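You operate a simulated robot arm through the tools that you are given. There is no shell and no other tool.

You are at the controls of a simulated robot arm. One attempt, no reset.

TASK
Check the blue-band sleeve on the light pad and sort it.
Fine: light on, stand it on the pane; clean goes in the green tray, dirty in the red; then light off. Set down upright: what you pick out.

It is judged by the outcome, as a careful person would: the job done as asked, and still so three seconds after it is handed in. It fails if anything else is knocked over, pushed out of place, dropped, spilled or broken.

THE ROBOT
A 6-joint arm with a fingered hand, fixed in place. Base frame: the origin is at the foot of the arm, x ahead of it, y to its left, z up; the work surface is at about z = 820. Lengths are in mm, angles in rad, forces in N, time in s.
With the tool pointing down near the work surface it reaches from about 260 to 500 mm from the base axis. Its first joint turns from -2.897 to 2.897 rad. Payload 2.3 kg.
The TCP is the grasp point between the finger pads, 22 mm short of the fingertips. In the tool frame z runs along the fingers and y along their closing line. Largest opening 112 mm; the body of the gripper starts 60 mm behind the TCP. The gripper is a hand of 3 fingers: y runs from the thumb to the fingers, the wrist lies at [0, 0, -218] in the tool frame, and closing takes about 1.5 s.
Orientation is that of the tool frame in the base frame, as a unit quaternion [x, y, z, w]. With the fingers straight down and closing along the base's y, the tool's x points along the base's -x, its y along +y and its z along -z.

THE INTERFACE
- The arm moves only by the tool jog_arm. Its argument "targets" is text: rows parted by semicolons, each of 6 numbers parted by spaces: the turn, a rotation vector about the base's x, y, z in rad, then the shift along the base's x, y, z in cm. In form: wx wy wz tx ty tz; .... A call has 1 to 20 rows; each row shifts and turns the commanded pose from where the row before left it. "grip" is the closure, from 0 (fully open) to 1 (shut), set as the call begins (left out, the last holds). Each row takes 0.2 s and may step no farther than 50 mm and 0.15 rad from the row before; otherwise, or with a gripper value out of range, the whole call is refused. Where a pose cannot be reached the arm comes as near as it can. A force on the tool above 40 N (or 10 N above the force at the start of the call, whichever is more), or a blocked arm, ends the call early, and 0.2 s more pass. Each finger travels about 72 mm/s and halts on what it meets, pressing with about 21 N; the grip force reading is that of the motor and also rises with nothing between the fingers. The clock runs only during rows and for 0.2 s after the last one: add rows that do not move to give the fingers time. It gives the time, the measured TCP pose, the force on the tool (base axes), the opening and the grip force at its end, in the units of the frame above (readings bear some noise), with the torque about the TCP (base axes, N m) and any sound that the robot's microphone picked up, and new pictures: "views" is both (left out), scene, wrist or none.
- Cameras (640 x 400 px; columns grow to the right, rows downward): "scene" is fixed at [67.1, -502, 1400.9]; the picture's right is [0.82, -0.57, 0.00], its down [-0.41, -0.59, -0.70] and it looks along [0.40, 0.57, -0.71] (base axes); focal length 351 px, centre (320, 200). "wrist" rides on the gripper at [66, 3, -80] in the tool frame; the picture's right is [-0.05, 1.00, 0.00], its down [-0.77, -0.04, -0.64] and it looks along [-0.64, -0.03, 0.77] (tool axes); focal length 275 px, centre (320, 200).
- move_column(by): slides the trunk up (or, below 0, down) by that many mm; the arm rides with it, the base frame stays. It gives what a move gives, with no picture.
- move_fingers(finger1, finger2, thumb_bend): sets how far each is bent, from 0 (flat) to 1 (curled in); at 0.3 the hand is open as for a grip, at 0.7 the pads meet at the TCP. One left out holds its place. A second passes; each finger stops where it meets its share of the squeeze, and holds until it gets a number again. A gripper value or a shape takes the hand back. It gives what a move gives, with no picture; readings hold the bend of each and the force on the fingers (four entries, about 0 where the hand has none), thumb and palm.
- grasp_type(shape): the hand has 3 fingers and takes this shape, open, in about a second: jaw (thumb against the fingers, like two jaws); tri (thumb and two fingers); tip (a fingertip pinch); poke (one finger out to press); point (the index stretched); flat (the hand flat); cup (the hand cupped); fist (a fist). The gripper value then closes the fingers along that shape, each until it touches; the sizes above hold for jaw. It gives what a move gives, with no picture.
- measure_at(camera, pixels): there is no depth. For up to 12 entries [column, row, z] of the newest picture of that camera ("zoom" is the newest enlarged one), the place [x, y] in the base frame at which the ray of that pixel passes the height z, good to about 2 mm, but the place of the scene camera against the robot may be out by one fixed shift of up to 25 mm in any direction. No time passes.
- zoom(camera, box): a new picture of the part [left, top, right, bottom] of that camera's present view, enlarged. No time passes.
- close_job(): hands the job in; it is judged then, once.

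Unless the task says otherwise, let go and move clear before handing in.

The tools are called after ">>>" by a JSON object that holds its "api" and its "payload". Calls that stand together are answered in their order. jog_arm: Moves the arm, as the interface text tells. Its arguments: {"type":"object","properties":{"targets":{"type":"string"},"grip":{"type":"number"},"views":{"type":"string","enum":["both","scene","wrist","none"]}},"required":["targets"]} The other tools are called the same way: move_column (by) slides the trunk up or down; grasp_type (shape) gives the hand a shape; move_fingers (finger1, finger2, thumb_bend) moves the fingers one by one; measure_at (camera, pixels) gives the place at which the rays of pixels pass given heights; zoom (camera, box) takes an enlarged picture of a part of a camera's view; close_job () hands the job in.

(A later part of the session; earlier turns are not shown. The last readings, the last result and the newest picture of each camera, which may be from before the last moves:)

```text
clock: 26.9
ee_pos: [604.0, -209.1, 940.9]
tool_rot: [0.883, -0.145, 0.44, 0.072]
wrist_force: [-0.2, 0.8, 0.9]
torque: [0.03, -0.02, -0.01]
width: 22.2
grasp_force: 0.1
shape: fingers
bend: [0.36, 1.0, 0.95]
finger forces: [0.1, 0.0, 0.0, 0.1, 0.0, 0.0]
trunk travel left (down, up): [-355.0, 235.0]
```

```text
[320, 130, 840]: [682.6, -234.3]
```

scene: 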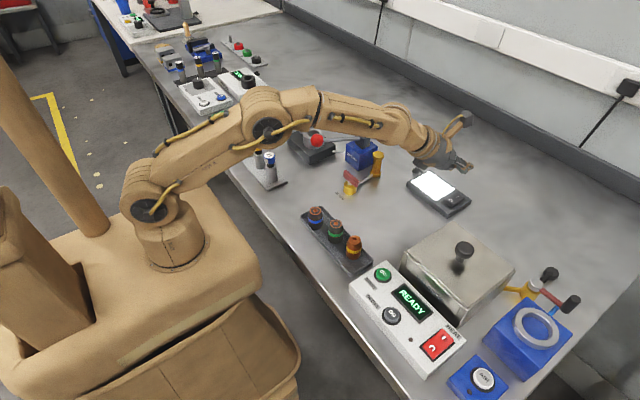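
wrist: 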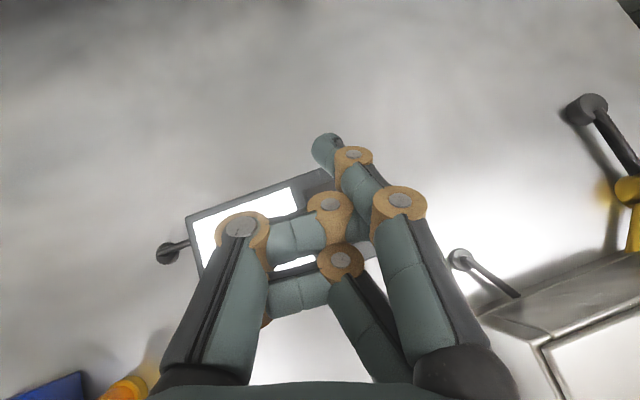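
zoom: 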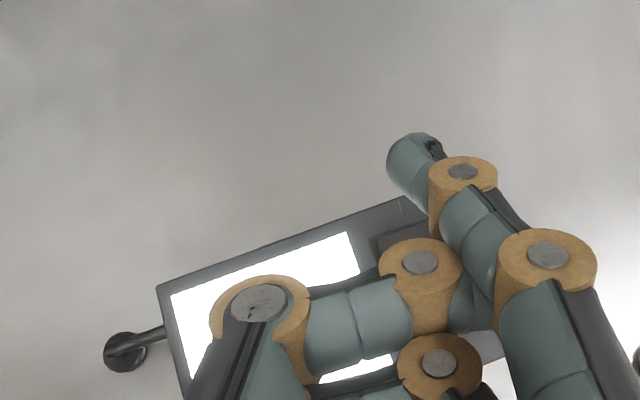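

The light stays on and the hand is clear at z 941. Now for the pick: I'll return the hand to jaw, then retract and raise while reducing the tilt to 40°, so the wrist camera looks straight down.

>>> {"api": "grasp_type", "payload": {"shape": "jaw"}}

>>> {"api": "jog_arm", "payload": {"targets": "0 0 0 0 0 4; 0 0 0 0 0 4; 0.0141 0.0412 0 -3.1 1.4 1.5; 0.0141 0.0412 0 -3.1 1.4 1.5; 0.0141 0.0412 0 -3.1 1.4 1.5; 0.0141 0.0412 0 -3.1 1.4 1.5; 0.0141 0.0412 0 -3.1 1.4 1; 0 0 0 0 0 0", "views": "both", "grip": 0.5}}

```text
clock: 27.8
ee_pos: [604.9, -210.5, 940.5]
tool_rot: [0.883, -0.146, 0.441, 0.072]
wrist_force: [0.0, -0.4, 0.0]
torque: [0.04, 0.02, 0.0]
width: 112.4
grasp_force: 0.0
shape: jaw
bend: [0.3, 0.3, 0.3]
finger forces: [0.1, 0.1, 0.0, 0.1, 0.0, 0.0]
trunk travel left (down, up): [-355.0, 235.0]
```

```text
clock: 29.6
ee_pos: [448.5, -138.2, 1088.4]
tool_rot: [0.926, -0.154, 0.34, 0.054]
wrist_force: [0.2, 0.0, 0.2]
torque: [-0.02, 0.02, 0.01]
width: 56.6
grasp_force: 0.1
shape: jaw
bend: [0.72, 0.72, 0.7]
finger forces: [0.0, 0.1, 0.1, 0.0, 0.0, 0.0]
trunk travel left (down, up): [-355.0, 235.0]
```

scene: 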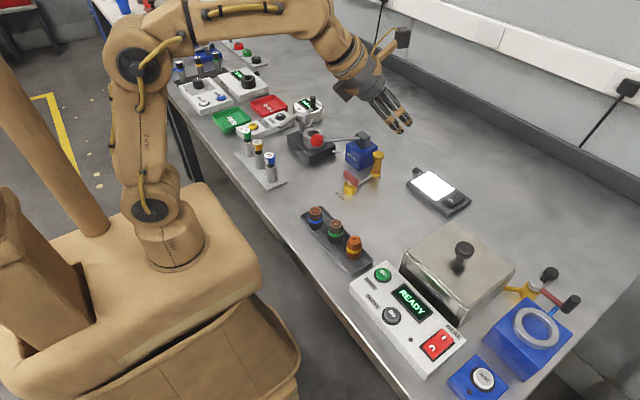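
wrist: 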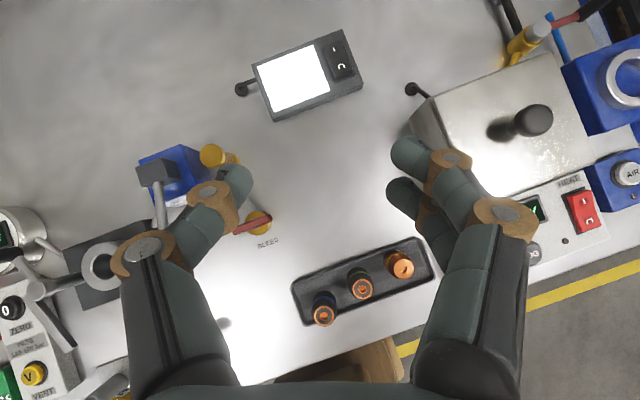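

The view is now straight down with the pane glowing at (300,80) and the sleeves at (323,315), (360,285), (399,263). I'll zoom and measure the rack and check that the pad hasn't moved.

>>> {"api": "zoom", "payload": {"camera": "wrist", "box": [280, 225, 440, 335]}}

>>> {"api": "measure_at", "payload": {"camera": "zoom", "pixels": [[172, 362, 860], [321, 242, 860], [476, 157, 860], [172, 362, 850], [45, 250, 828], [95, 395, 828], [540, 45, 828], [598, 190, 828]]}}

>>> {"api": "measure_at", "payload": {"camera": "wrist", "pixels": [[253, 66, 835], [320, 44, 835], [333, 92, 835], [273, 114, 835], [341, 28, 835], [363, 85, 835]]}}

```text
3.64 times, centred on (360, 280) of wrist
```

zoom: 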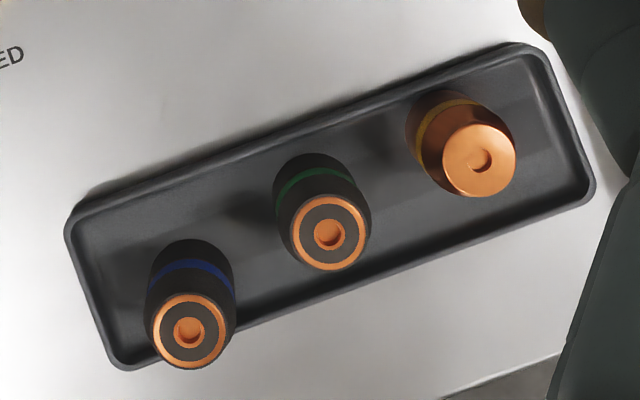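

```text
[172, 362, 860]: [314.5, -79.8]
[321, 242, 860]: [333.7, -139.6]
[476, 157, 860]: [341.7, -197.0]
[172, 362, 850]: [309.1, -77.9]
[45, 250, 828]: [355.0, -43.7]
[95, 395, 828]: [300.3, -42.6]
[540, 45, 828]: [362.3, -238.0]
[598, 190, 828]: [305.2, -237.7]
```

```text
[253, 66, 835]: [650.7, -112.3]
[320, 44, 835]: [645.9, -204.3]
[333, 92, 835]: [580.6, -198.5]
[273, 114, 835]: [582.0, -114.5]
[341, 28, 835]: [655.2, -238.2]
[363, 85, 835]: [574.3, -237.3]
```

The zoom gives better pixels: blue top at (190,330), green at (329,232), rack corners at (68,218) and (120,370). I'll measure these, including the sleeve's base edges.

>>> {"api": "measure_at", "payload": {"camera": "zoom", "pixels": [[190, 331, 860], [329, 232, 860], [480, 160, 860], [190, 331, 865], [153, 331, 860], [227, 331, 860], [68, 218, 828], [120, 370, 828], [515, 42, 828], [595, 195, 828], [192, 275, 824], [322, 188, 824]]}}

```text
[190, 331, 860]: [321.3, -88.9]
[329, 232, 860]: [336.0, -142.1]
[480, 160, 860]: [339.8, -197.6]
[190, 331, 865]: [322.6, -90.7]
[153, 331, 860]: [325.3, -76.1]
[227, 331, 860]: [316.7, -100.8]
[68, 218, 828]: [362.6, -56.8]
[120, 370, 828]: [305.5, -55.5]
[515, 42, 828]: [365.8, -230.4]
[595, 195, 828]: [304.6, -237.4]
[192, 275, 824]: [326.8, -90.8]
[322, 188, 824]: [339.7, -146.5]
```

The blue sleeve's top triangulates to about (323,-90,863), with the pad unmoved. Next I'll lower the trunk 180 mm so the folded arm can reach the rack with the tilted tool (TCP to about z 908 over free table).

>>> {"api": "move_column", "payload": {"by": -180}}

>>> {"api": "jog_arm", "payload": {"targets": "0 0 0 0 0 0", "views": "both"}}

```text
clock: 31.6
ee_pos: [447.6, -138.4, 909.3]
tool_rot: [0.926, -0.154, 0.341, 0.055]
wrist_force: [0.0, -0.4, 0.2]
torque: [-0.01, 0.0, -0.05]
width: 56.5
grasp_force: 0.0
shape: jaw
bend: [0.72, 0.72, 0.7]
finger forces: [0.0, 0.0, 0.1, 0.0, 0.0, 0.1]
trunk travel left (down, up): [-175.0, 415.0]
```

```text
clock: 32.0
ee_pos: [447.9, -138.2, 909.6]
tool_rot: [0.925, -0.153, 0.342, 0.055]
wrist_force: [-0.7, -0.3, 0.8]
torque: [-0.01, -0.01, 0.01]
width: 56.4
grasp_force: 0.1
shape: jaw
bend: [0.72, 0.72, 0.7]
finger forces: [0.0, 0.0, 0.1, 0.1, 0.1, 0.0]
trunk travel left (down, up): [-175.0, 415.0]
```

scene: 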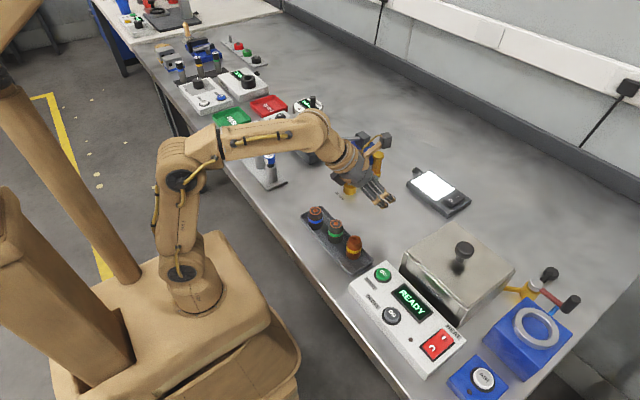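
wrist: 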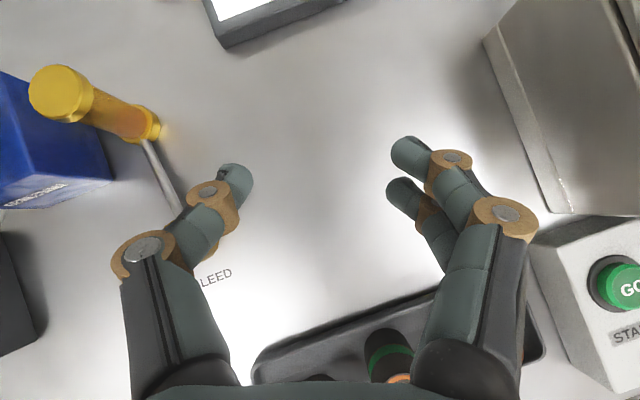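

At z 909 the hand is clear, with the green sleeve just below at (390,350). I'll move back over the blue sleeve, turning so the tool points along +x (closing along y, to stay clear of the green sleeve), at about z 925.

>>> {"api": "jog_arm", "payload": {"targets": "0 0 0 0 0 2; 0 0 0.0656 -2.66 0.96 0; 0 0 0.0656 -2.66 0.96 0; 0 0 0.0656 -2.66 0.96 0; 0 0 0.0656 -2.66 0.96 0; 0 0 0.0656 -2.66 0.96 0; 0 0 0 0 0 0", "views": "both"}}

>>> {"api": "zoom", "payload": {"camera": "wrist", "box": [200, 100, 440, 250]}}

```text
clock: 33.6
ee_pos: [315.5, -92.9, 929.0]
tool_rot: [0.938, 0.001, 0.346, -0.002]
wrist_force: [-0.6, 0.3, -0.1]
torque: [-0.01, 0.0, -0.01]
width: 56.5
grasp_force: 0.1
shape: jaw
bend: [0.72, 0.72, 0.7]
finger forces: [0.0, 0.0, 0.1, 0.0, 0.1, 0.0]
trunk travel left (down, up): [-175.0, 415.0]
```

scene: 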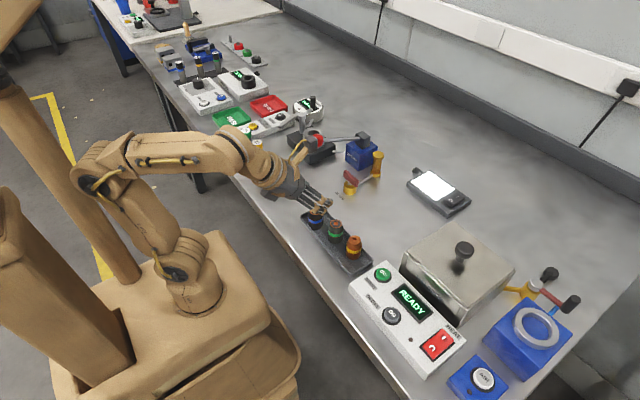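
wrist: 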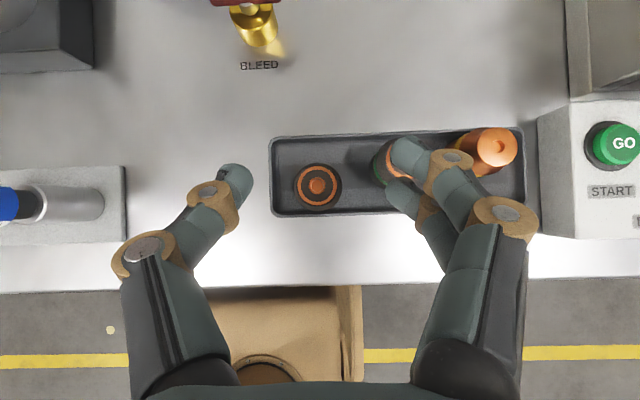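

```text
2.67 times, centred on (320, 175) of wrist
```

zoom: 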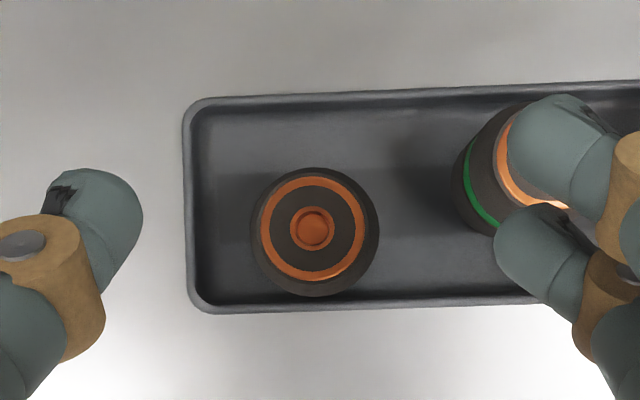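

The camera looks straight down on the blue sleeve (zoom centre (312,230)), with the thumb and fingers flanking it and the fingers currently over the green one. I'll measure its exact place.

>>> {"api": "measure_at", "payload": {"camera": "zoom", "pixels": [[312, 229, 863], [312, 229, 860], [251, 229, 850], [380, 229, 850], [315, 297, 845], [185, 108, 828], [190, 310, 828], [210, 300, 825], [210, 110, 825], [485, 200, 860]]}}

```text
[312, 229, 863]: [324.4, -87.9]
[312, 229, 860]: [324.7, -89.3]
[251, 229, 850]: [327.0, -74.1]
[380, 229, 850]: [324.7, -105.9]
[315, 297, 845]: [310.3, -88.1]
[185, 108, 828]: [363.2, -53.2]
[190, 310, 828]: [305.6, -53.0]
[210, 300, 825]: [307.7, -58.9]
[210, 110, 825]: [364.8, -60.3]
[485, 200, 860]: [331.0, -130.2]
```

The sleeve is at (324.5,-89.5), about 31 mm wide, so a 44 mm opening keeps the fingers off the green one (edge at y≈-126). I'll narrow to 0.61, centre at y=-88.5, descend to about z 890 and look.

>>> {"api": "jog_arm", "payload": {"targets": "0 0 0 0.2 0.44 0; 0 0 0 0 0 0; 0 0 0 0 0 -2; 0 0 0 0 0 -1.9; 0 0 0 0 0 0", "views": "both", "grip": 0.61}}

>>> {"api": "zoom", "payload": {"camera": "wrist", "box": [200, 100, 440, 250]}}

>>> {"api": "zoom", "payload": {"camera": "scene", "box": [270, 170, 380, 260]}}

```text
clock: 34.8
ee_pos: [316.4, -87.8, 889.7]
tool_rot: [0.938, 0.0, 0.347, -0.002]
wrist_force: [1.1, -0.1, -0.9]
torque: [-0.01, -0.01, -0.01]
width: 44.3
grasp_force: 0.1
shape: jaw
bend: [0.73, 0.73, 0.7]
finger forces: [0.0, 0.1, 0.0, 0.0, 0.0, 0.0]
trunk travel left (down, up): [-175.0, 415.0]
```

scene: 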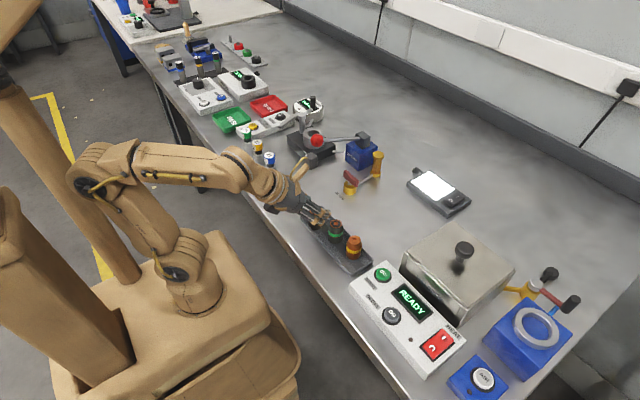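
wrist: 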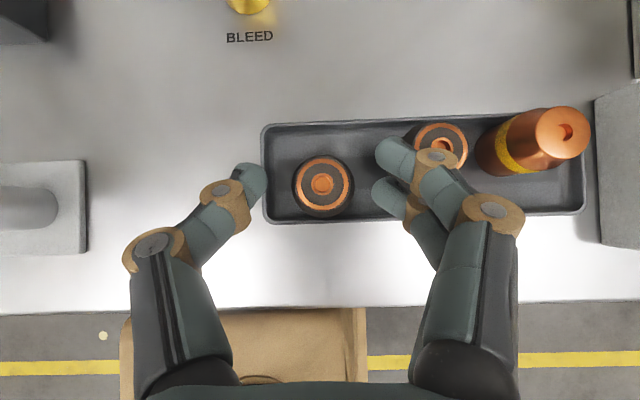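

```text
2.67 times, centred on (320, 175) of wrist
```

zoom: 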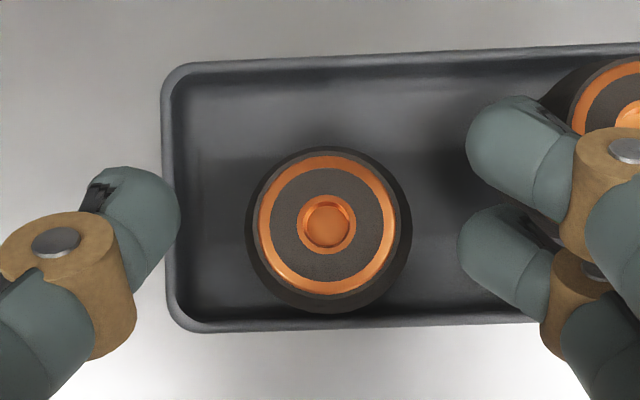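

```text
4.44 times, centred on (325, 215) of scene
```

zoom: 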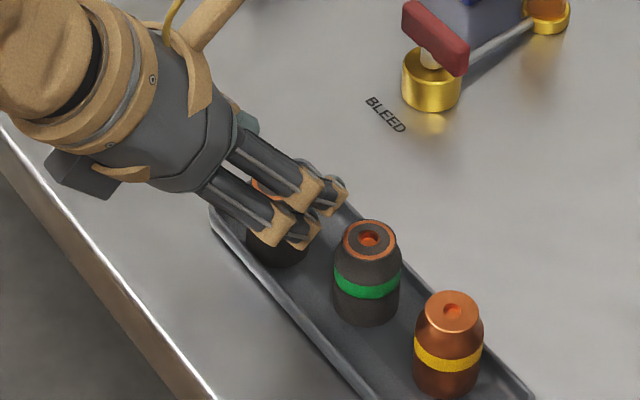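

The sleeve is centred between the thumb (zoom (180,215)) and fingers (462,240), with the green one clear at this opening. I'll descend the last 32 mm straight down and look before closing.

>>> {"api": "jog_arm", "payload": {"targets": "0 0 0 0.1 -0.05 -1; 0 0 0 0 0 -1; 0 0 0 0 0 -0.7; 0 0 0 0 0 -0.5; 0 0 0 0 0 0", "views": "both"}}

>>> {"api": "zoom", "payload": {"camera": "wrist", "box": [200, 100, 440, 250]}}

>>> {"api": "zoom", "payload": {"camera": "scene", "box": [270, 170, 380, 260]}}

```text
clock: 36.0
ee_pos: [317.7, -87.0, 858.2]
tool_rot: [0.938, -0.001, 0.347, -0.001]
wrist_force: [-0.2, -0.8, 0.7]
torque: [0.02, 0.02, -0.03]
width: 44.3
grasp_force: 0.0
shape: jaw
bend: [0.73, 0.73, 0.7]
finger forces: [0.0, 0.0, 0.0, 0.0, 0.1, 0.1]
trunk travel left (down, up): [-175.0, 415.0]
```

scene: 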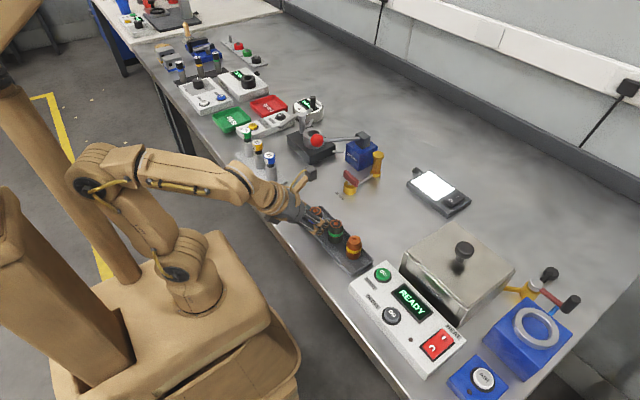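
wrist: 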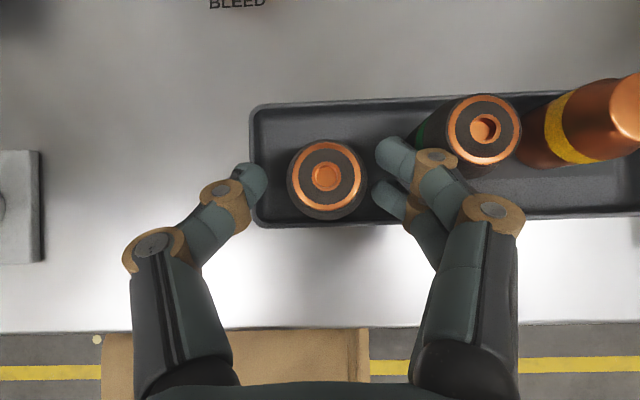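

```text
2.67 times, centred on (320, 175) of wrist
```

zoom: 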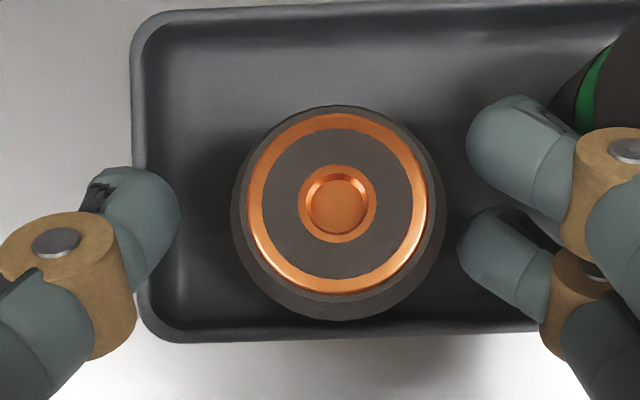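

```text
4.44 times, centred on (325, 215) of scene
```

zoom: 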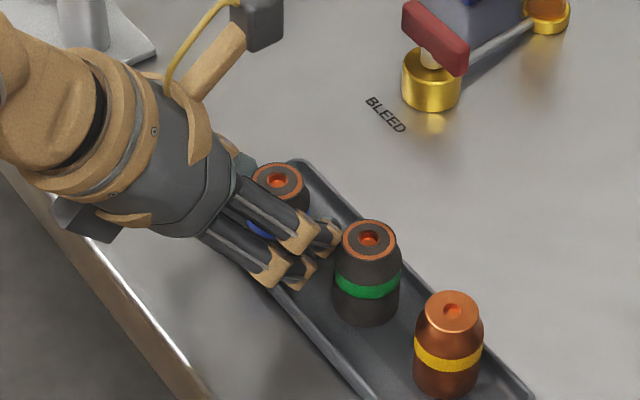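

The pads straddle the sleeve well, but it sits about 2 mm toward the finger side (zoom centre column 337 vs 320). I'll shift 2 mm in -y, then close gently.

>>> {"api": "jog_arm", "payload": {"targets": "0 0 0 0 -0.2 0; 0 0 0 0 0 0", "views": "none", "grip": 0.61}}

>>> {"api": "jog_arm", "payload": {"targets": "0 0 0 0 0 0; 0 0 0 0 0 0; 0 0 0 0 0 0; 0 0 0 0 0 0; 0 0 0 0 0 0; 0 0 0 0 0 0", "views": "both", "grip": 1}}

>>> {"api": "zoom", "payload": {"camera": "wrist", "box": [200, 100, 440, 250]}}

>>> {"api": "zoom", "payload": {"camera": "scene", "box": [270, 170, 380, 260]}}

```text
clock: 36.6
ee_pos: [318.3, -88.2, 859.2]
tool_rot: [0.938, -0.001, 0.347, -0.001]
wrist_force: [-0.4, 0.3, 0.6]
torque: [-0.07, -0.02, -0.01]
width: 44.1
grasp_force: 0.0
shape: jaw
bend: [0.74, 0.73, 0.7]
finger forces: [0.8, 0.0, 0.1, 0.0, 0.0, 0.1]
trunk travel left (down, up): [-175.0, 415.0]
```

```text
clock: 38.0
ee_pos: [317.4, -87.5, 859.0]
tool_rot: [0.938, -0.001, 0.346, 0.0]
wrist_force: [0.9, 0.6, 0.6]
torque: [-0.03, 0.0, 0.0]
width: 23.5
grasp_force: 21.4
shape: jaw
bend: [0.75, 0.73, 0.7]
finger forces: [6.3, 12.3, 0.0, 0.0, 18.9, 0.0]
trunk travel left (down, up): [-175.0, 415.0]
```

scene: 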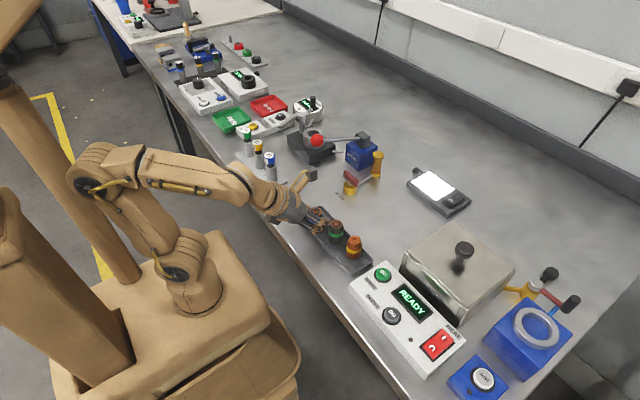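
wrist: 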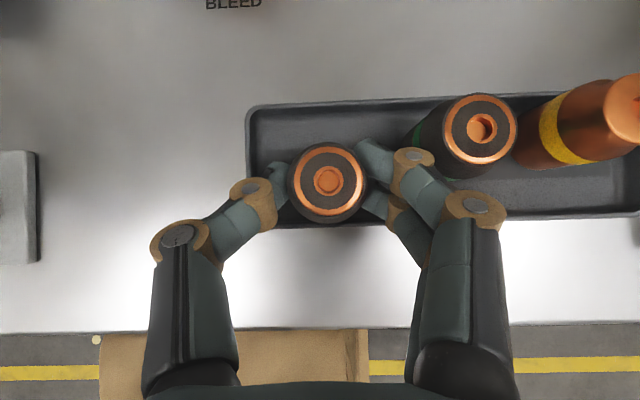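

```text
2.67 times, centred on (320, 175) of wrist
```

zoom: 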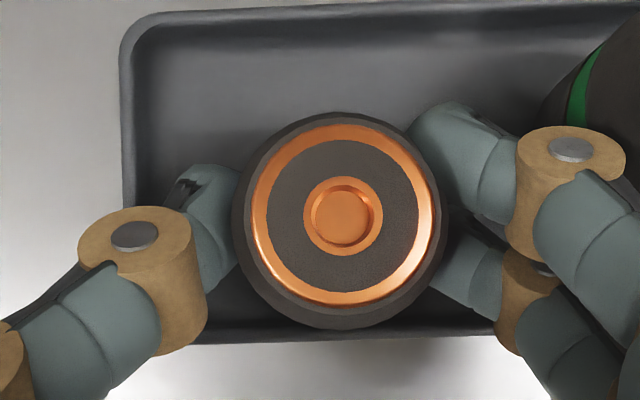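

```text
4.44 times, centred on (325, 215) of scene
```

zoom: 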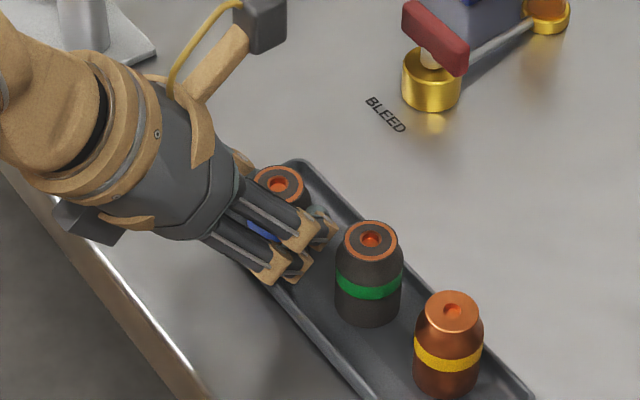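

The grip is firm (thumb 18.9 N, fingers 6.3 and 12.3 N) and the sleeve stands between the pads. I'll lift straight up 50 mm and check how it hangs.

>>> {"api": "jog_arm", "payload": {"targets": "0 0 0 0 0 0.5; 0 0 0 0 0 1; 0 0 0 0 0 1.5; 0 0 0 0 0 2; 0 0 0 0 0 0", "views": "both"}}

>>> {"api": "zoom", "payload": {"camera": "scene", "box": [270, 150, 380, 260]}}

>>> {"api": "zoom", "payload": {"camera": "wrist", "box": [200, 100, 440, 250]}}

```text
clock: 39.2
ee_pos: [318.4, -87.5, 909.6]
tool_rot: [0.938, -0.001, 0.346, -0.001]
wrist_force: [0.6, -0.7, -1.6]
torque: [0.01, 0.01, -0.03]
width: 23.6
grasp_force: 20.8
shape: jaw
bend: [0.75, 0.73, 0.7]
finger forces: [6.6, 12.1, 0.0, 0.0, 18.5, 0.0]
trunk travel left (down, up): [-175.0, 415.0]
```

scene: 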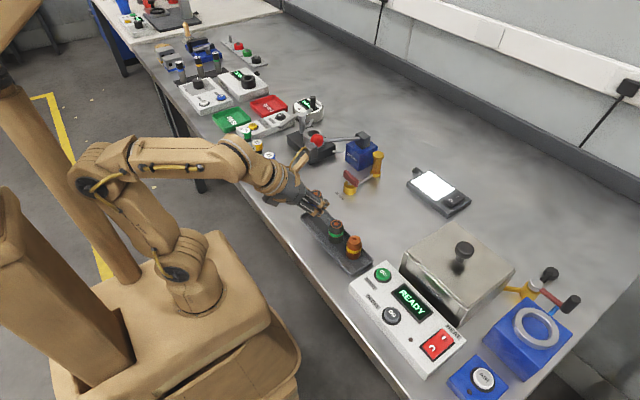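
wrist: 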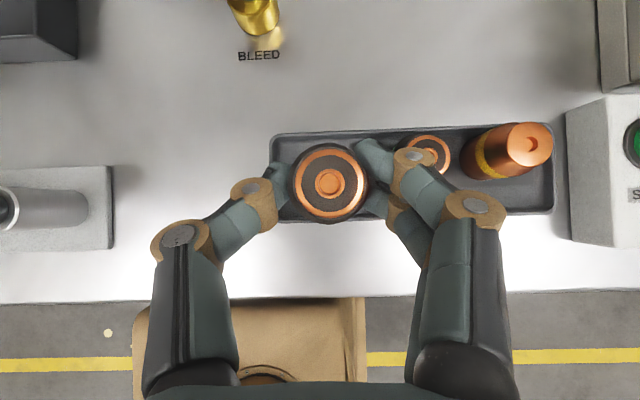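

```text
3.64 times, centred on (325, 205) of scene
```

zoom: 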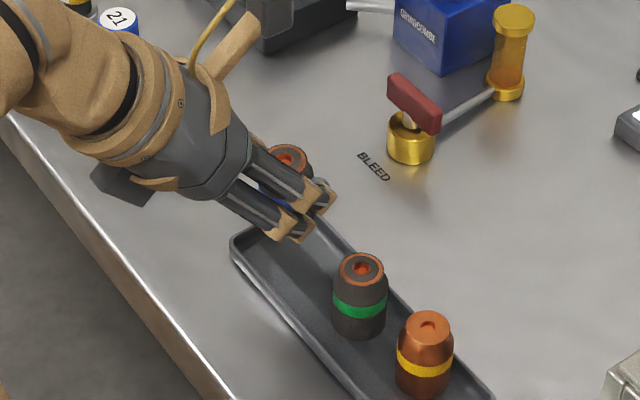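

```text
2.67 times, centred on (320, 175) of wrist
```

zoom: 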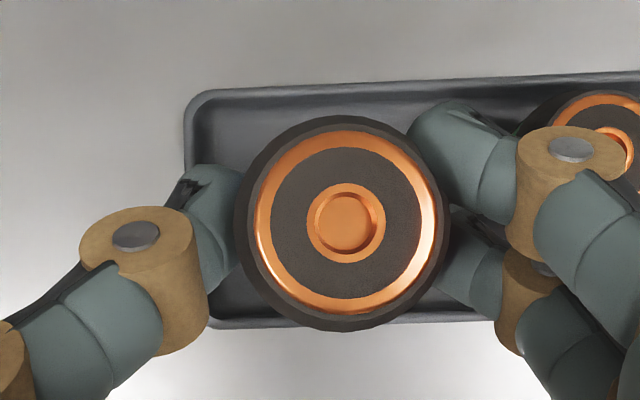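

The sleeve hangs upright, with its rings concentric at zoom (345,222), and the green and yellow sleeves still stand. I'll raise the trunk 220 mm to carry it out to the pad.

>>> {"api": "move_column", "payload": {"by": 220}}

>>> {"api": "jog_arm", "payload": {"targets": "0 0 -0.0243 2.5 -0.6 -1.5; 0 0 -0.0243 2.5 -0.6 -1.5; 0 0 -0.0243 2.5 -0.6 -1.5; 0 0 -0.0243 2.5 -0.6 -1.5; 0 0 -0.0243 2.5 -0.6 -1.5; 0 0 -0.0243 2.5 -0.6 -1.5; 0 0 -0.0243 2.5 -0.6 -1.5; 0 0 -0.0243 2.5 -0.6 -1.5; 0 0 -0.0243 2.5 -0.6 -1.5; 0 0 -0.0243 2.5 -0.6 -1.5; 0 0 0 0 0 0", "views": "both"}}

```text
clock: 41.5
ee_pos: [319.7, -87.5, 1128.8]
tool_rot: [0.938, 0.0, 0.346, -0.001]
wrist_force: [0.3, 0.3, -0.4]
torque: [-0.01, 0.01, 0.01]
width: 23.5
grasp_force: 21.2
shape: jaw
bend: [0.75, 0.73, 0.7]
finger forces: [6.4, 12.1, 0.0, 0.0, 18.6, 0.1]
trunk travel left (down, up): [-395.0, 195.0]
```

```text
clock: 43.9
ee_pos: [567.7, -145.5, 981.6]
tool_rot: [0.931, -0.113, 0.344, 0.04]
wrist_force: [-0.5, 1.0, 0.2]
torque: [-0.02, 0.01, -0.01]
width: 23.4
grasp_force: 21.3
shape: jaw
bend: [0.75, 0.73, 0.7]
finger forces: [6.5, 12.4, 0.0, 0.0, 18.1, 0.0]
trunk travel left (down, up): [-395.0, 195.0]
```

scene: 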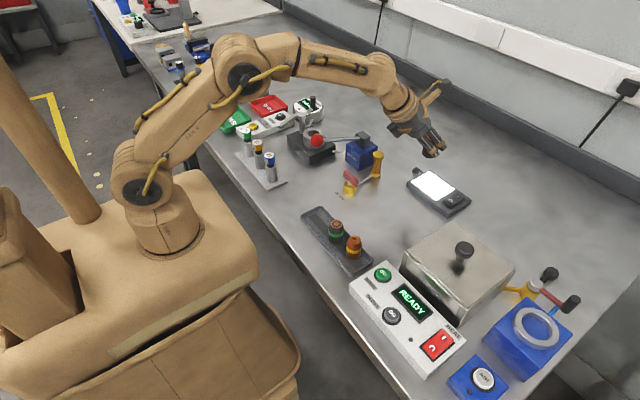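
wrist: 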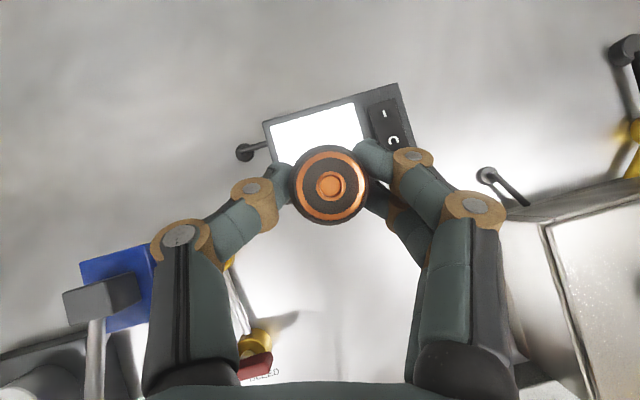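

The arm reached (568,-146,982) with the sleeve held. Next I'll move it over the middle of the pane at about z 900.

>>> {"api": "jog_arm", "payload": {"targets": "0 0 0 1.3 -0.1 -2.5; 0 0 0 1.3 -0.1 -2.5; 0 0 0 1.3 -0.1 -2.5; 0 0 0 0 0 0", "views": "both"}}

>>> {"api": "zoom", "payload": {"camera": "scene", "box": [390, 130, 490, 220]}}

>>> {"api": "zoom", "payload": {"camera": "wrist", "box": [160, 60, 480, 260]}}

```text
clock: 44.9
ee_pos: [608.3, -151.1, 905.0]
tool_rot: [0.931, -0.114, 0.343, 0.041]
wrist_force: [0.4, 0.3, -1.5]
torque: [0.0, 0.02, -0.02]
width: 23.0
grasp_force: 21.1
shape: jaw
bend: [0.75, 0.73, 0.7]
finger forces: [6.5, 12.5, 0.1, 0.0, 18.0, 0.0]
trunk travel left (down, up): [-395.0, 195.0]
```

scene: 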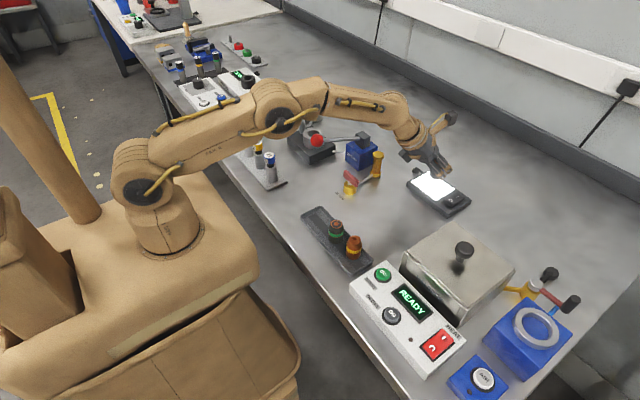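
wrist: 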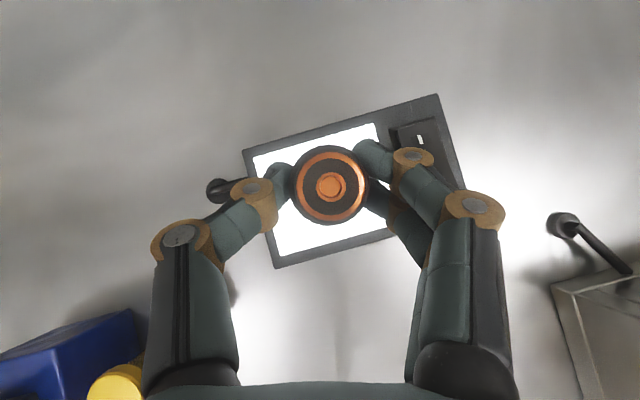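

```text
4.44 times, centred on (440, 175) of scene
```

zoom: 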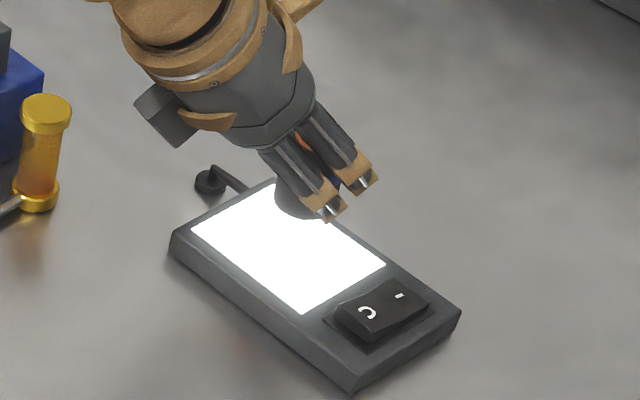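

```text
2.00 times, centred on (320, 160) of wrist
```

zoom: 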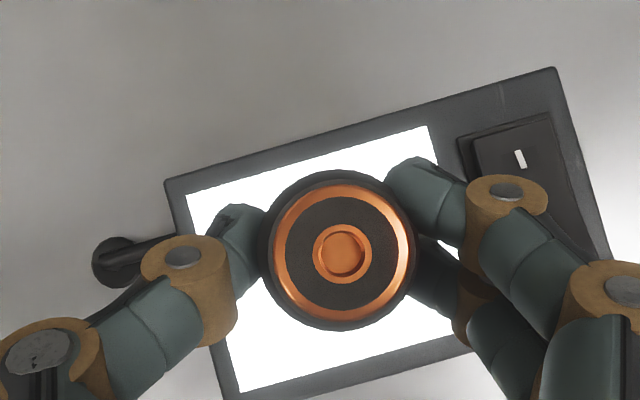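

The sleeve is centred over the glowing pane. I'll descend 28 mm, then feel for contact in small steps.

>>> {"api": "jog_arm", "payload": {"targets": "0 0 0 0 0 -1; 0 0 0 0 0 -1; 0 0 0 0 0 -0.8; 0 0 0 0 0 0", "views": "none"}}

>>> {"api": "jog_arm", "payload": {"targets": "0 0 0 0 0 -0.2; 0 0 0 0 0 -0.2; 0 0 0 0 0 0", "views": "both"}}

>>> {"api": "zoom", "payload": {"camera": "scene", "box": [390, 130, 490, 220]}}

```text
clock: 45.9
ee_pos: [609.0, -151.4, 876.4]
tool_rot: [0.931, -0.114, 0.343, 0.041]
wrist_force: [0.5, 0.3, -1.6]
torque: [0.0, 0.03, 0.0]
width: 23.2
grasp_force: 21.0
shape: jaw
bend: [0.75, 0.73, 0.7]
finger forces: [6.5, 12.5, 0.1, 0.0, 18.2, 0.0]
trunk travel left (down, up): [-395.0, 195.0]
```

```text
clock: 46.7
ee_pos: [608.6, -149.9, 873.5]
tool_rot: [0.931, -0.114, 0.344, 0.04]
wrist_force: [0.0, -1.0, -1.7]
torque: [0.0, -0.01, -0.02]
width: 23.1
grasp_force: 21.1
shape: jaw
bend: [0.75, 0.73, 0.7]
finger forces: [6.5, 12.6, 0.1, 0.1, 18.1, 0.0]
trunk travel left (down, up): [-395.0, 195.0]
```

scene: 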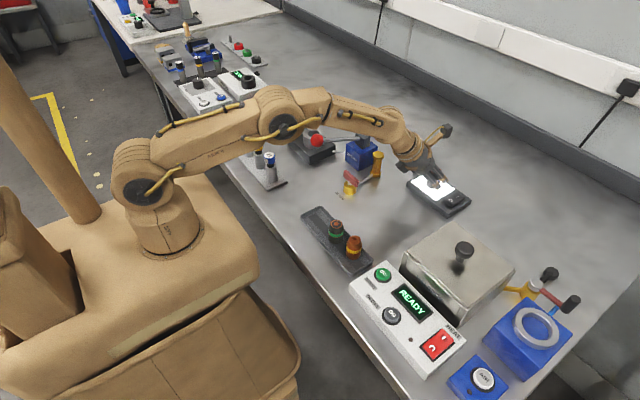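
wrist: 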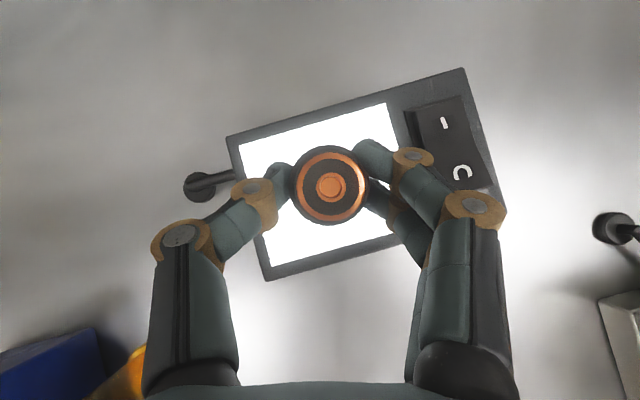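

```text
4.44 times, centred on (440, 175) of scene
```

zoom: 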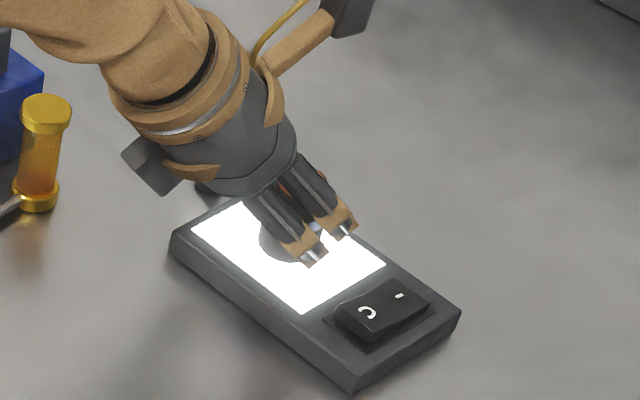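

No contact yet at z 873.5 (force still about the sleeve's weight, -1.7 N). I'll continue down in 1.5 mm steps.

>>> {"api": "jog_arm", "payload": {"targets": "0 0 0 0 0 -0.15; 0 0 0 0 0 0", "views": "none"}}

>>> {"api": "jog_arm", "payload": {"targets": "0 0 0 0 0 -0.1; 0 0 0 0 0 0", "views": "none"}}

>>> {"api": "jog_arm", "payload": {"targets": "0 0 0 0 0 -0.1; 0 0 0 0 0 0", "views": "none"}}

```text
clock: 47.3
ee_pos: [606.6, -149.9, 871.7]
tool_rot: [0.931, -0.114, 0.344, 0.041]
wrist_force: [0.5, 0.0, 1.0]
torque: [-0.03, 0.0, -0.01]
width: 23.0
grasp_force: 21.4
shape: jaw
bend: [0.75, 0.73, 0.7]
finger forces: [7.0, 12.6, 0.0, 0.0, 18.4, 0.1]
trunk travel left (down, up): [-395.0, 195.0]
```

```text
clock: 47.9
ee_pos: [607.9, -150.5, 872.1]
tool_rot: [0.931, -0.113, 0.344, 0.041]
wrist_force: [1.6, 1.1, 3.7]
torque: [-0.05, 0.0, -0.02]
width: 23.1
grasp_force: 21.1
shape: jaw
bend: [0.75, 0.73, 0.7]
finger forces: [7.2, 12.4, 0.0, 0.0, 19.7, 0.0]
trunk travel left (down, up): [-395.0, 195.0]
```

```text
clock: 48.5
ee_pos: [608.0, -151.1, 870.8]
tool_rot: [0.931, -0.114, 0.345, 0.041]
wrist_force: [2.9, 0.0, 9.4]
torque: [-0.09, -0.03, 0.01]
width: 23.2
grasp_force: 20.6
shape: jaw
bend: [0.75, 0.73, 0.7]
finger forces: [8.2, 13.1, 0.0, 0.1, 20.4, 0.1]
trunk travel left (down, up): [-395.0, 195.0]
```

Contact: the upward force has risen to 9 N at z 871, so the sleeve stands on the pane. I'll ease up 1 mm and open to a 44 mm gap.

>>> {"api": "jog_arm", "payload": {"targets": "0 0 0 0 0 0.1; 0 0 0 0 0 0", "views": "none"}}

>>> {"api": "jog_arm", "payload": {"targets": "0 0 0 0 0 0; 0 0 0 0 0 0; 0 0 0 0 0 0; 0 0 0 0 0 0; 0 0 0 0 0 0", "views": "both", "grip": 0.58}}

>>> {"api": "zoom", "payload": {"camera": "wrist", "box": [240, 130, 400, 230]}}

>>> {"api": "zoom", "payload": {"camera": "scene", "box": [390, 130, 490, 220]}}

```text
clock: 49.1
ee_pos: [609.0, -151.9, 869.8]
tool_rot: [0.931, -0.113, 0.344, 0.041]
wrist_force: [0.6, -1.2, 6.2]
torque: [-0.12, 0.0, 0.0]
width: 23.3
grasp_force: 21.2
shape: jaw
bend: [0.75, 0.73, 0.7]
finger forces: [8.0, 14.0, 0.0, 0.0, 19.1, 0.0]
trunk travel left (down, up): [-395.0, 195.0]
```

```text
clock: 50.3
ee_pos: [609.1, -150.2, 870.5]
tool_rot: [0.931, -0.113, 0.344, 0.04]
wrist_force: [-0.1, 0.2, -0.3]
torque: [0.0, 0.0, -0.03]
width: 46.6
grasp_force: 0.1
shape: jaw
bend: [0.73, 0.73, 0.7]
finger forces: [0.0, 0.0, 0.0, 0.1, 0.0, 0.1]
trunk travel left (down, up): [-395.0, 195.0]
```

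scene: 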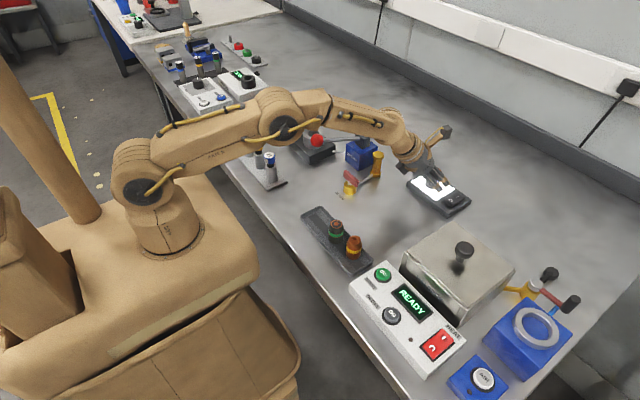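
wrist: 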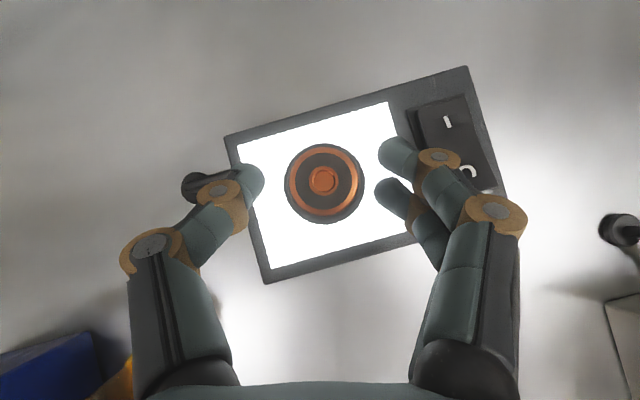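

```text
4.00 times, centred on (320, 180) of wrist
```

zoom: 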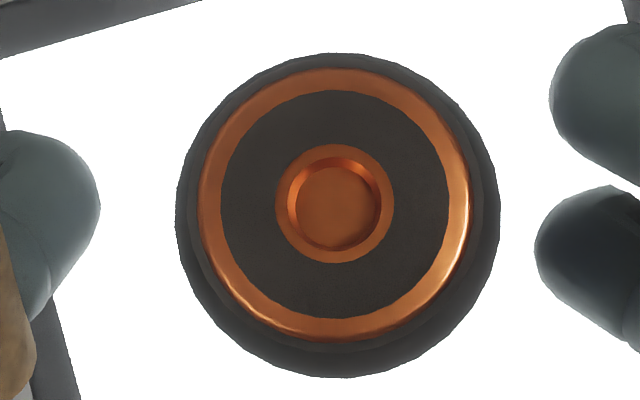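

```text
4.44 times, centred on (440, 175) of scene
```

zoom: 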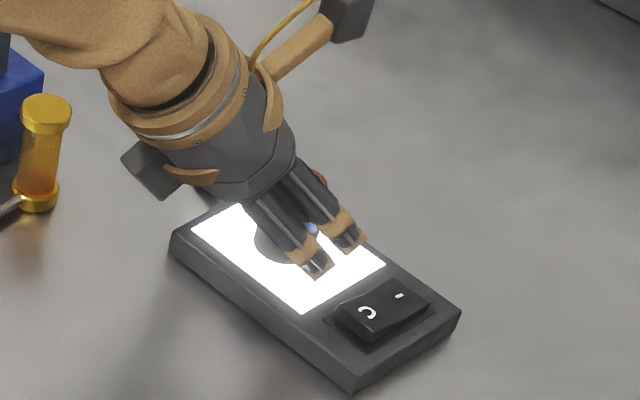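

The sleeve stands freely on the lit pane: dark body, copper rim, and a recess at zoom (335,205). I'll lift the hand straight up and inspect it from the scene and wrist cameras.

>>> {"api": "jog_arm", "payload": {"targets": "0 0 0 0 0 0.5; 0 0 0 0 0 1.5; 0 0 0 0 0 2; 0 0 0 0 0 2.5; 0 0 0 -2 0.5 1.5; 0 0 0 0 0 0", "views": "both"}}

>>> {"api": "zoom", "payload": {"camera": "wrist", "box": [260, 60, 420, 160]}}

>>> {"api": "zoom", "payload": {"camera": "scene", "box": [410, 150, 470, 210]}}

```text
clock: 51.7
ee_pos: [587.9, -145.9, 950.1]
tool_rot: [0.931, -0.114, 0.344, 0.041]
wrist_force: [-0.8, -0.1, 1.5]
torque: [-0.01, 0.01, 0.04]
width: 46.4
grasp_force: 0.1
shape: jaw
bend: [0.73, 0.73, 0.7]
finger forces: [0.0, 0.0, 0.1, 0.1, 0.0, 0.1]
trunk travel left (down, up): [-395.0, 195.0]
```

scene: 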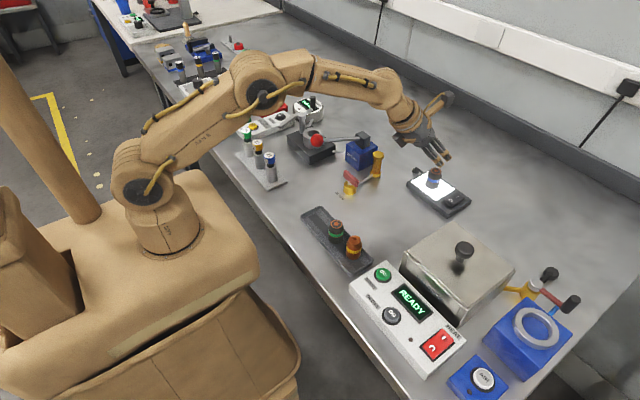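
wrist: 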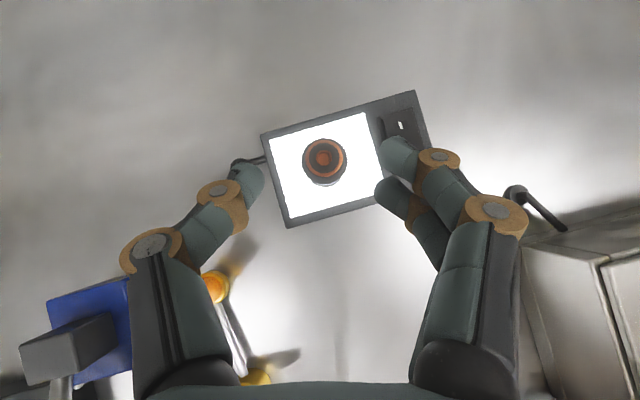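

```text
4.00 times, centred on (340, 110) of wrist
```

zoom: 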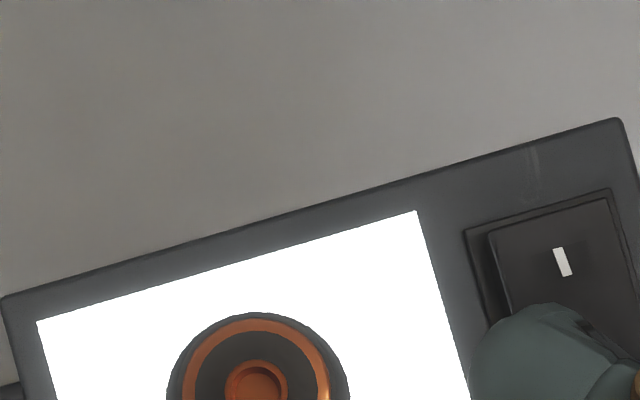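

```text
6.67 times, centred on (440, 180) of scene
```

zoom: 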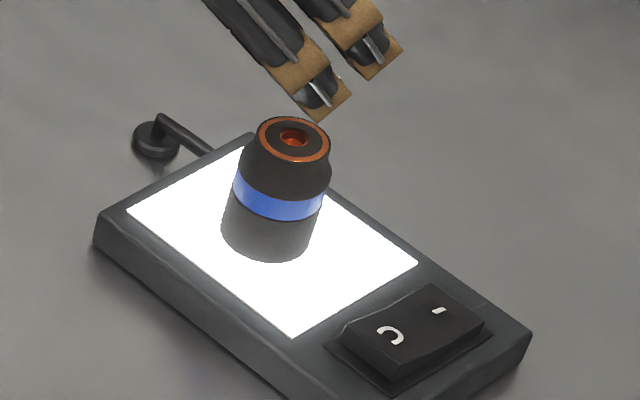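

The sleeve stands well on the lit pane. I'll zoom in hard on it from both cameras, and on the green and yellow sleeves for comparison.

>>> {"api": "zoom", "payload": {"camera": "wrist", "box": [292, 130, 356, 190]}}

>>> {"api": "zoom", "payload": {"camera": "scene", "box": [422, 164, 446, 194]}}

>>> {"api": "zoom", "payload": {"camera": "scene", "box": [322, 214, 366, 262]}}

```text
6.67 times, centred on (324, 160) of wrist
```

zoom: 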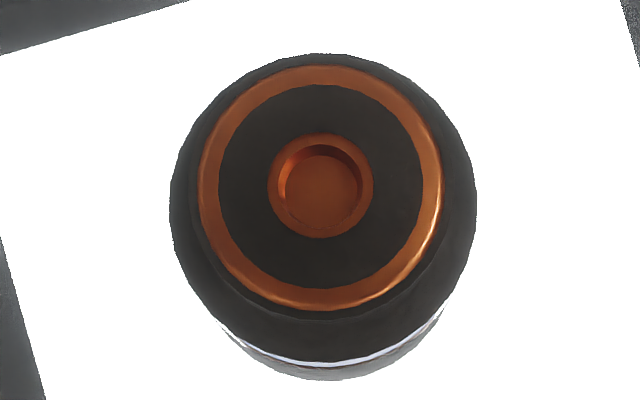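

```text
13.33 times, centred on (434, 179) of scene
```

zoom: 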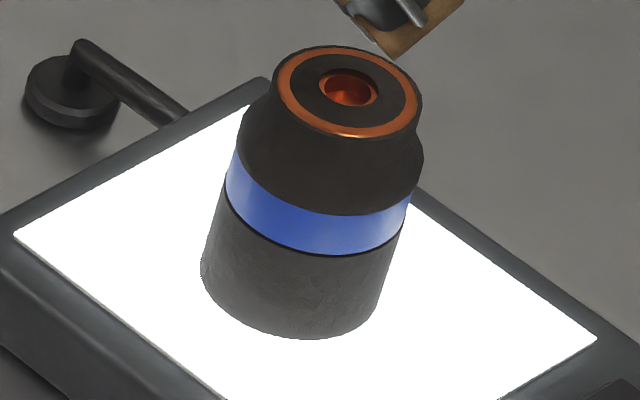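

```text
8.33 times, centred on (344, 238) of scene
```

zoom: 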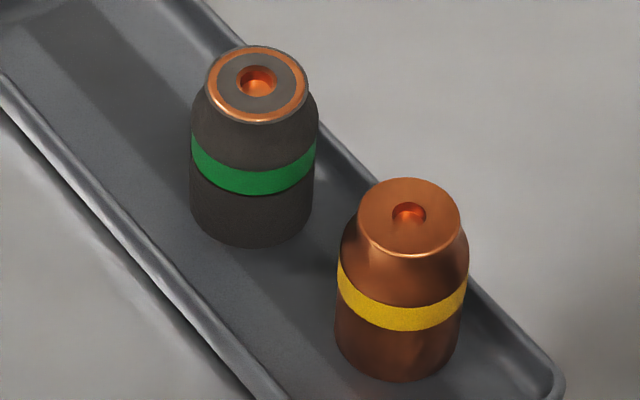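

The blue sleeve's body and top face are coated dark under the light, while the yellow one is bare copper, so the blue one is dirty and goes in the red tray. Before carrying it I'll survey the tray area with the empty hand: retract, rise, and swing to azimuth 40°.

>>> {"api": "jog_arm", "payload": {"targets": "0 0 0 -2.45 0.6 2.8; 0 0 0 -2.45 0.6 2.8; 0 0 0 -2.45 0.6 2.8; 0 0 0 -2.45 0.6 2.8; 0 0 0 -2.45 0.6 2.8; 0 0 0.0942 0.89 4.43 0; 0 0 0.0942 0.47 4.5 0; 0 0 0.0942 0.03 4.52 0; 0 0 0.0942 -0.38 4.51 0; 0 0 0.0942 -0.81 4.45 0; 0 0 0.0942 -1.22 4.35 0; 0 0 0.0942 -1.63 4.22 0; 0 0 0.0942 -2.02 4.05 0; 0 0 0.0942 -2.39 3.84 0; 0 0 0.0942 -2.74 3.59 0; 0 0 0 0 0 0", "views": "both"}}

```text
clock: 55.1
ee_pos: [367.8, 310.5, 1095.6]
tool_rot: [0.881, 0.322, 0.324, -0.12]
wrist_force: [0.2, 0.1, -0.1]
torque: [0.03, 0.04, 0.01]
width: 46.5
grasp_force: 0.1
shape: jaw
bend: [0.73, 0.73, 0.7]
finger forces: [0.1, 0.0, 0.0, 0.0, 0.0, 0.1]
trunk travel left (down, up): [-395.0, 195.0]
```

scene: 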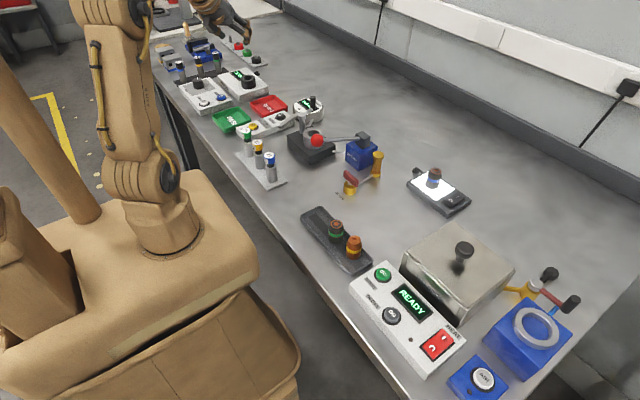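
wrist: 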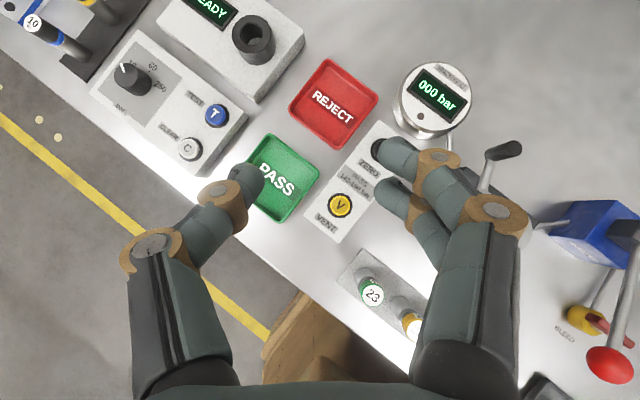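

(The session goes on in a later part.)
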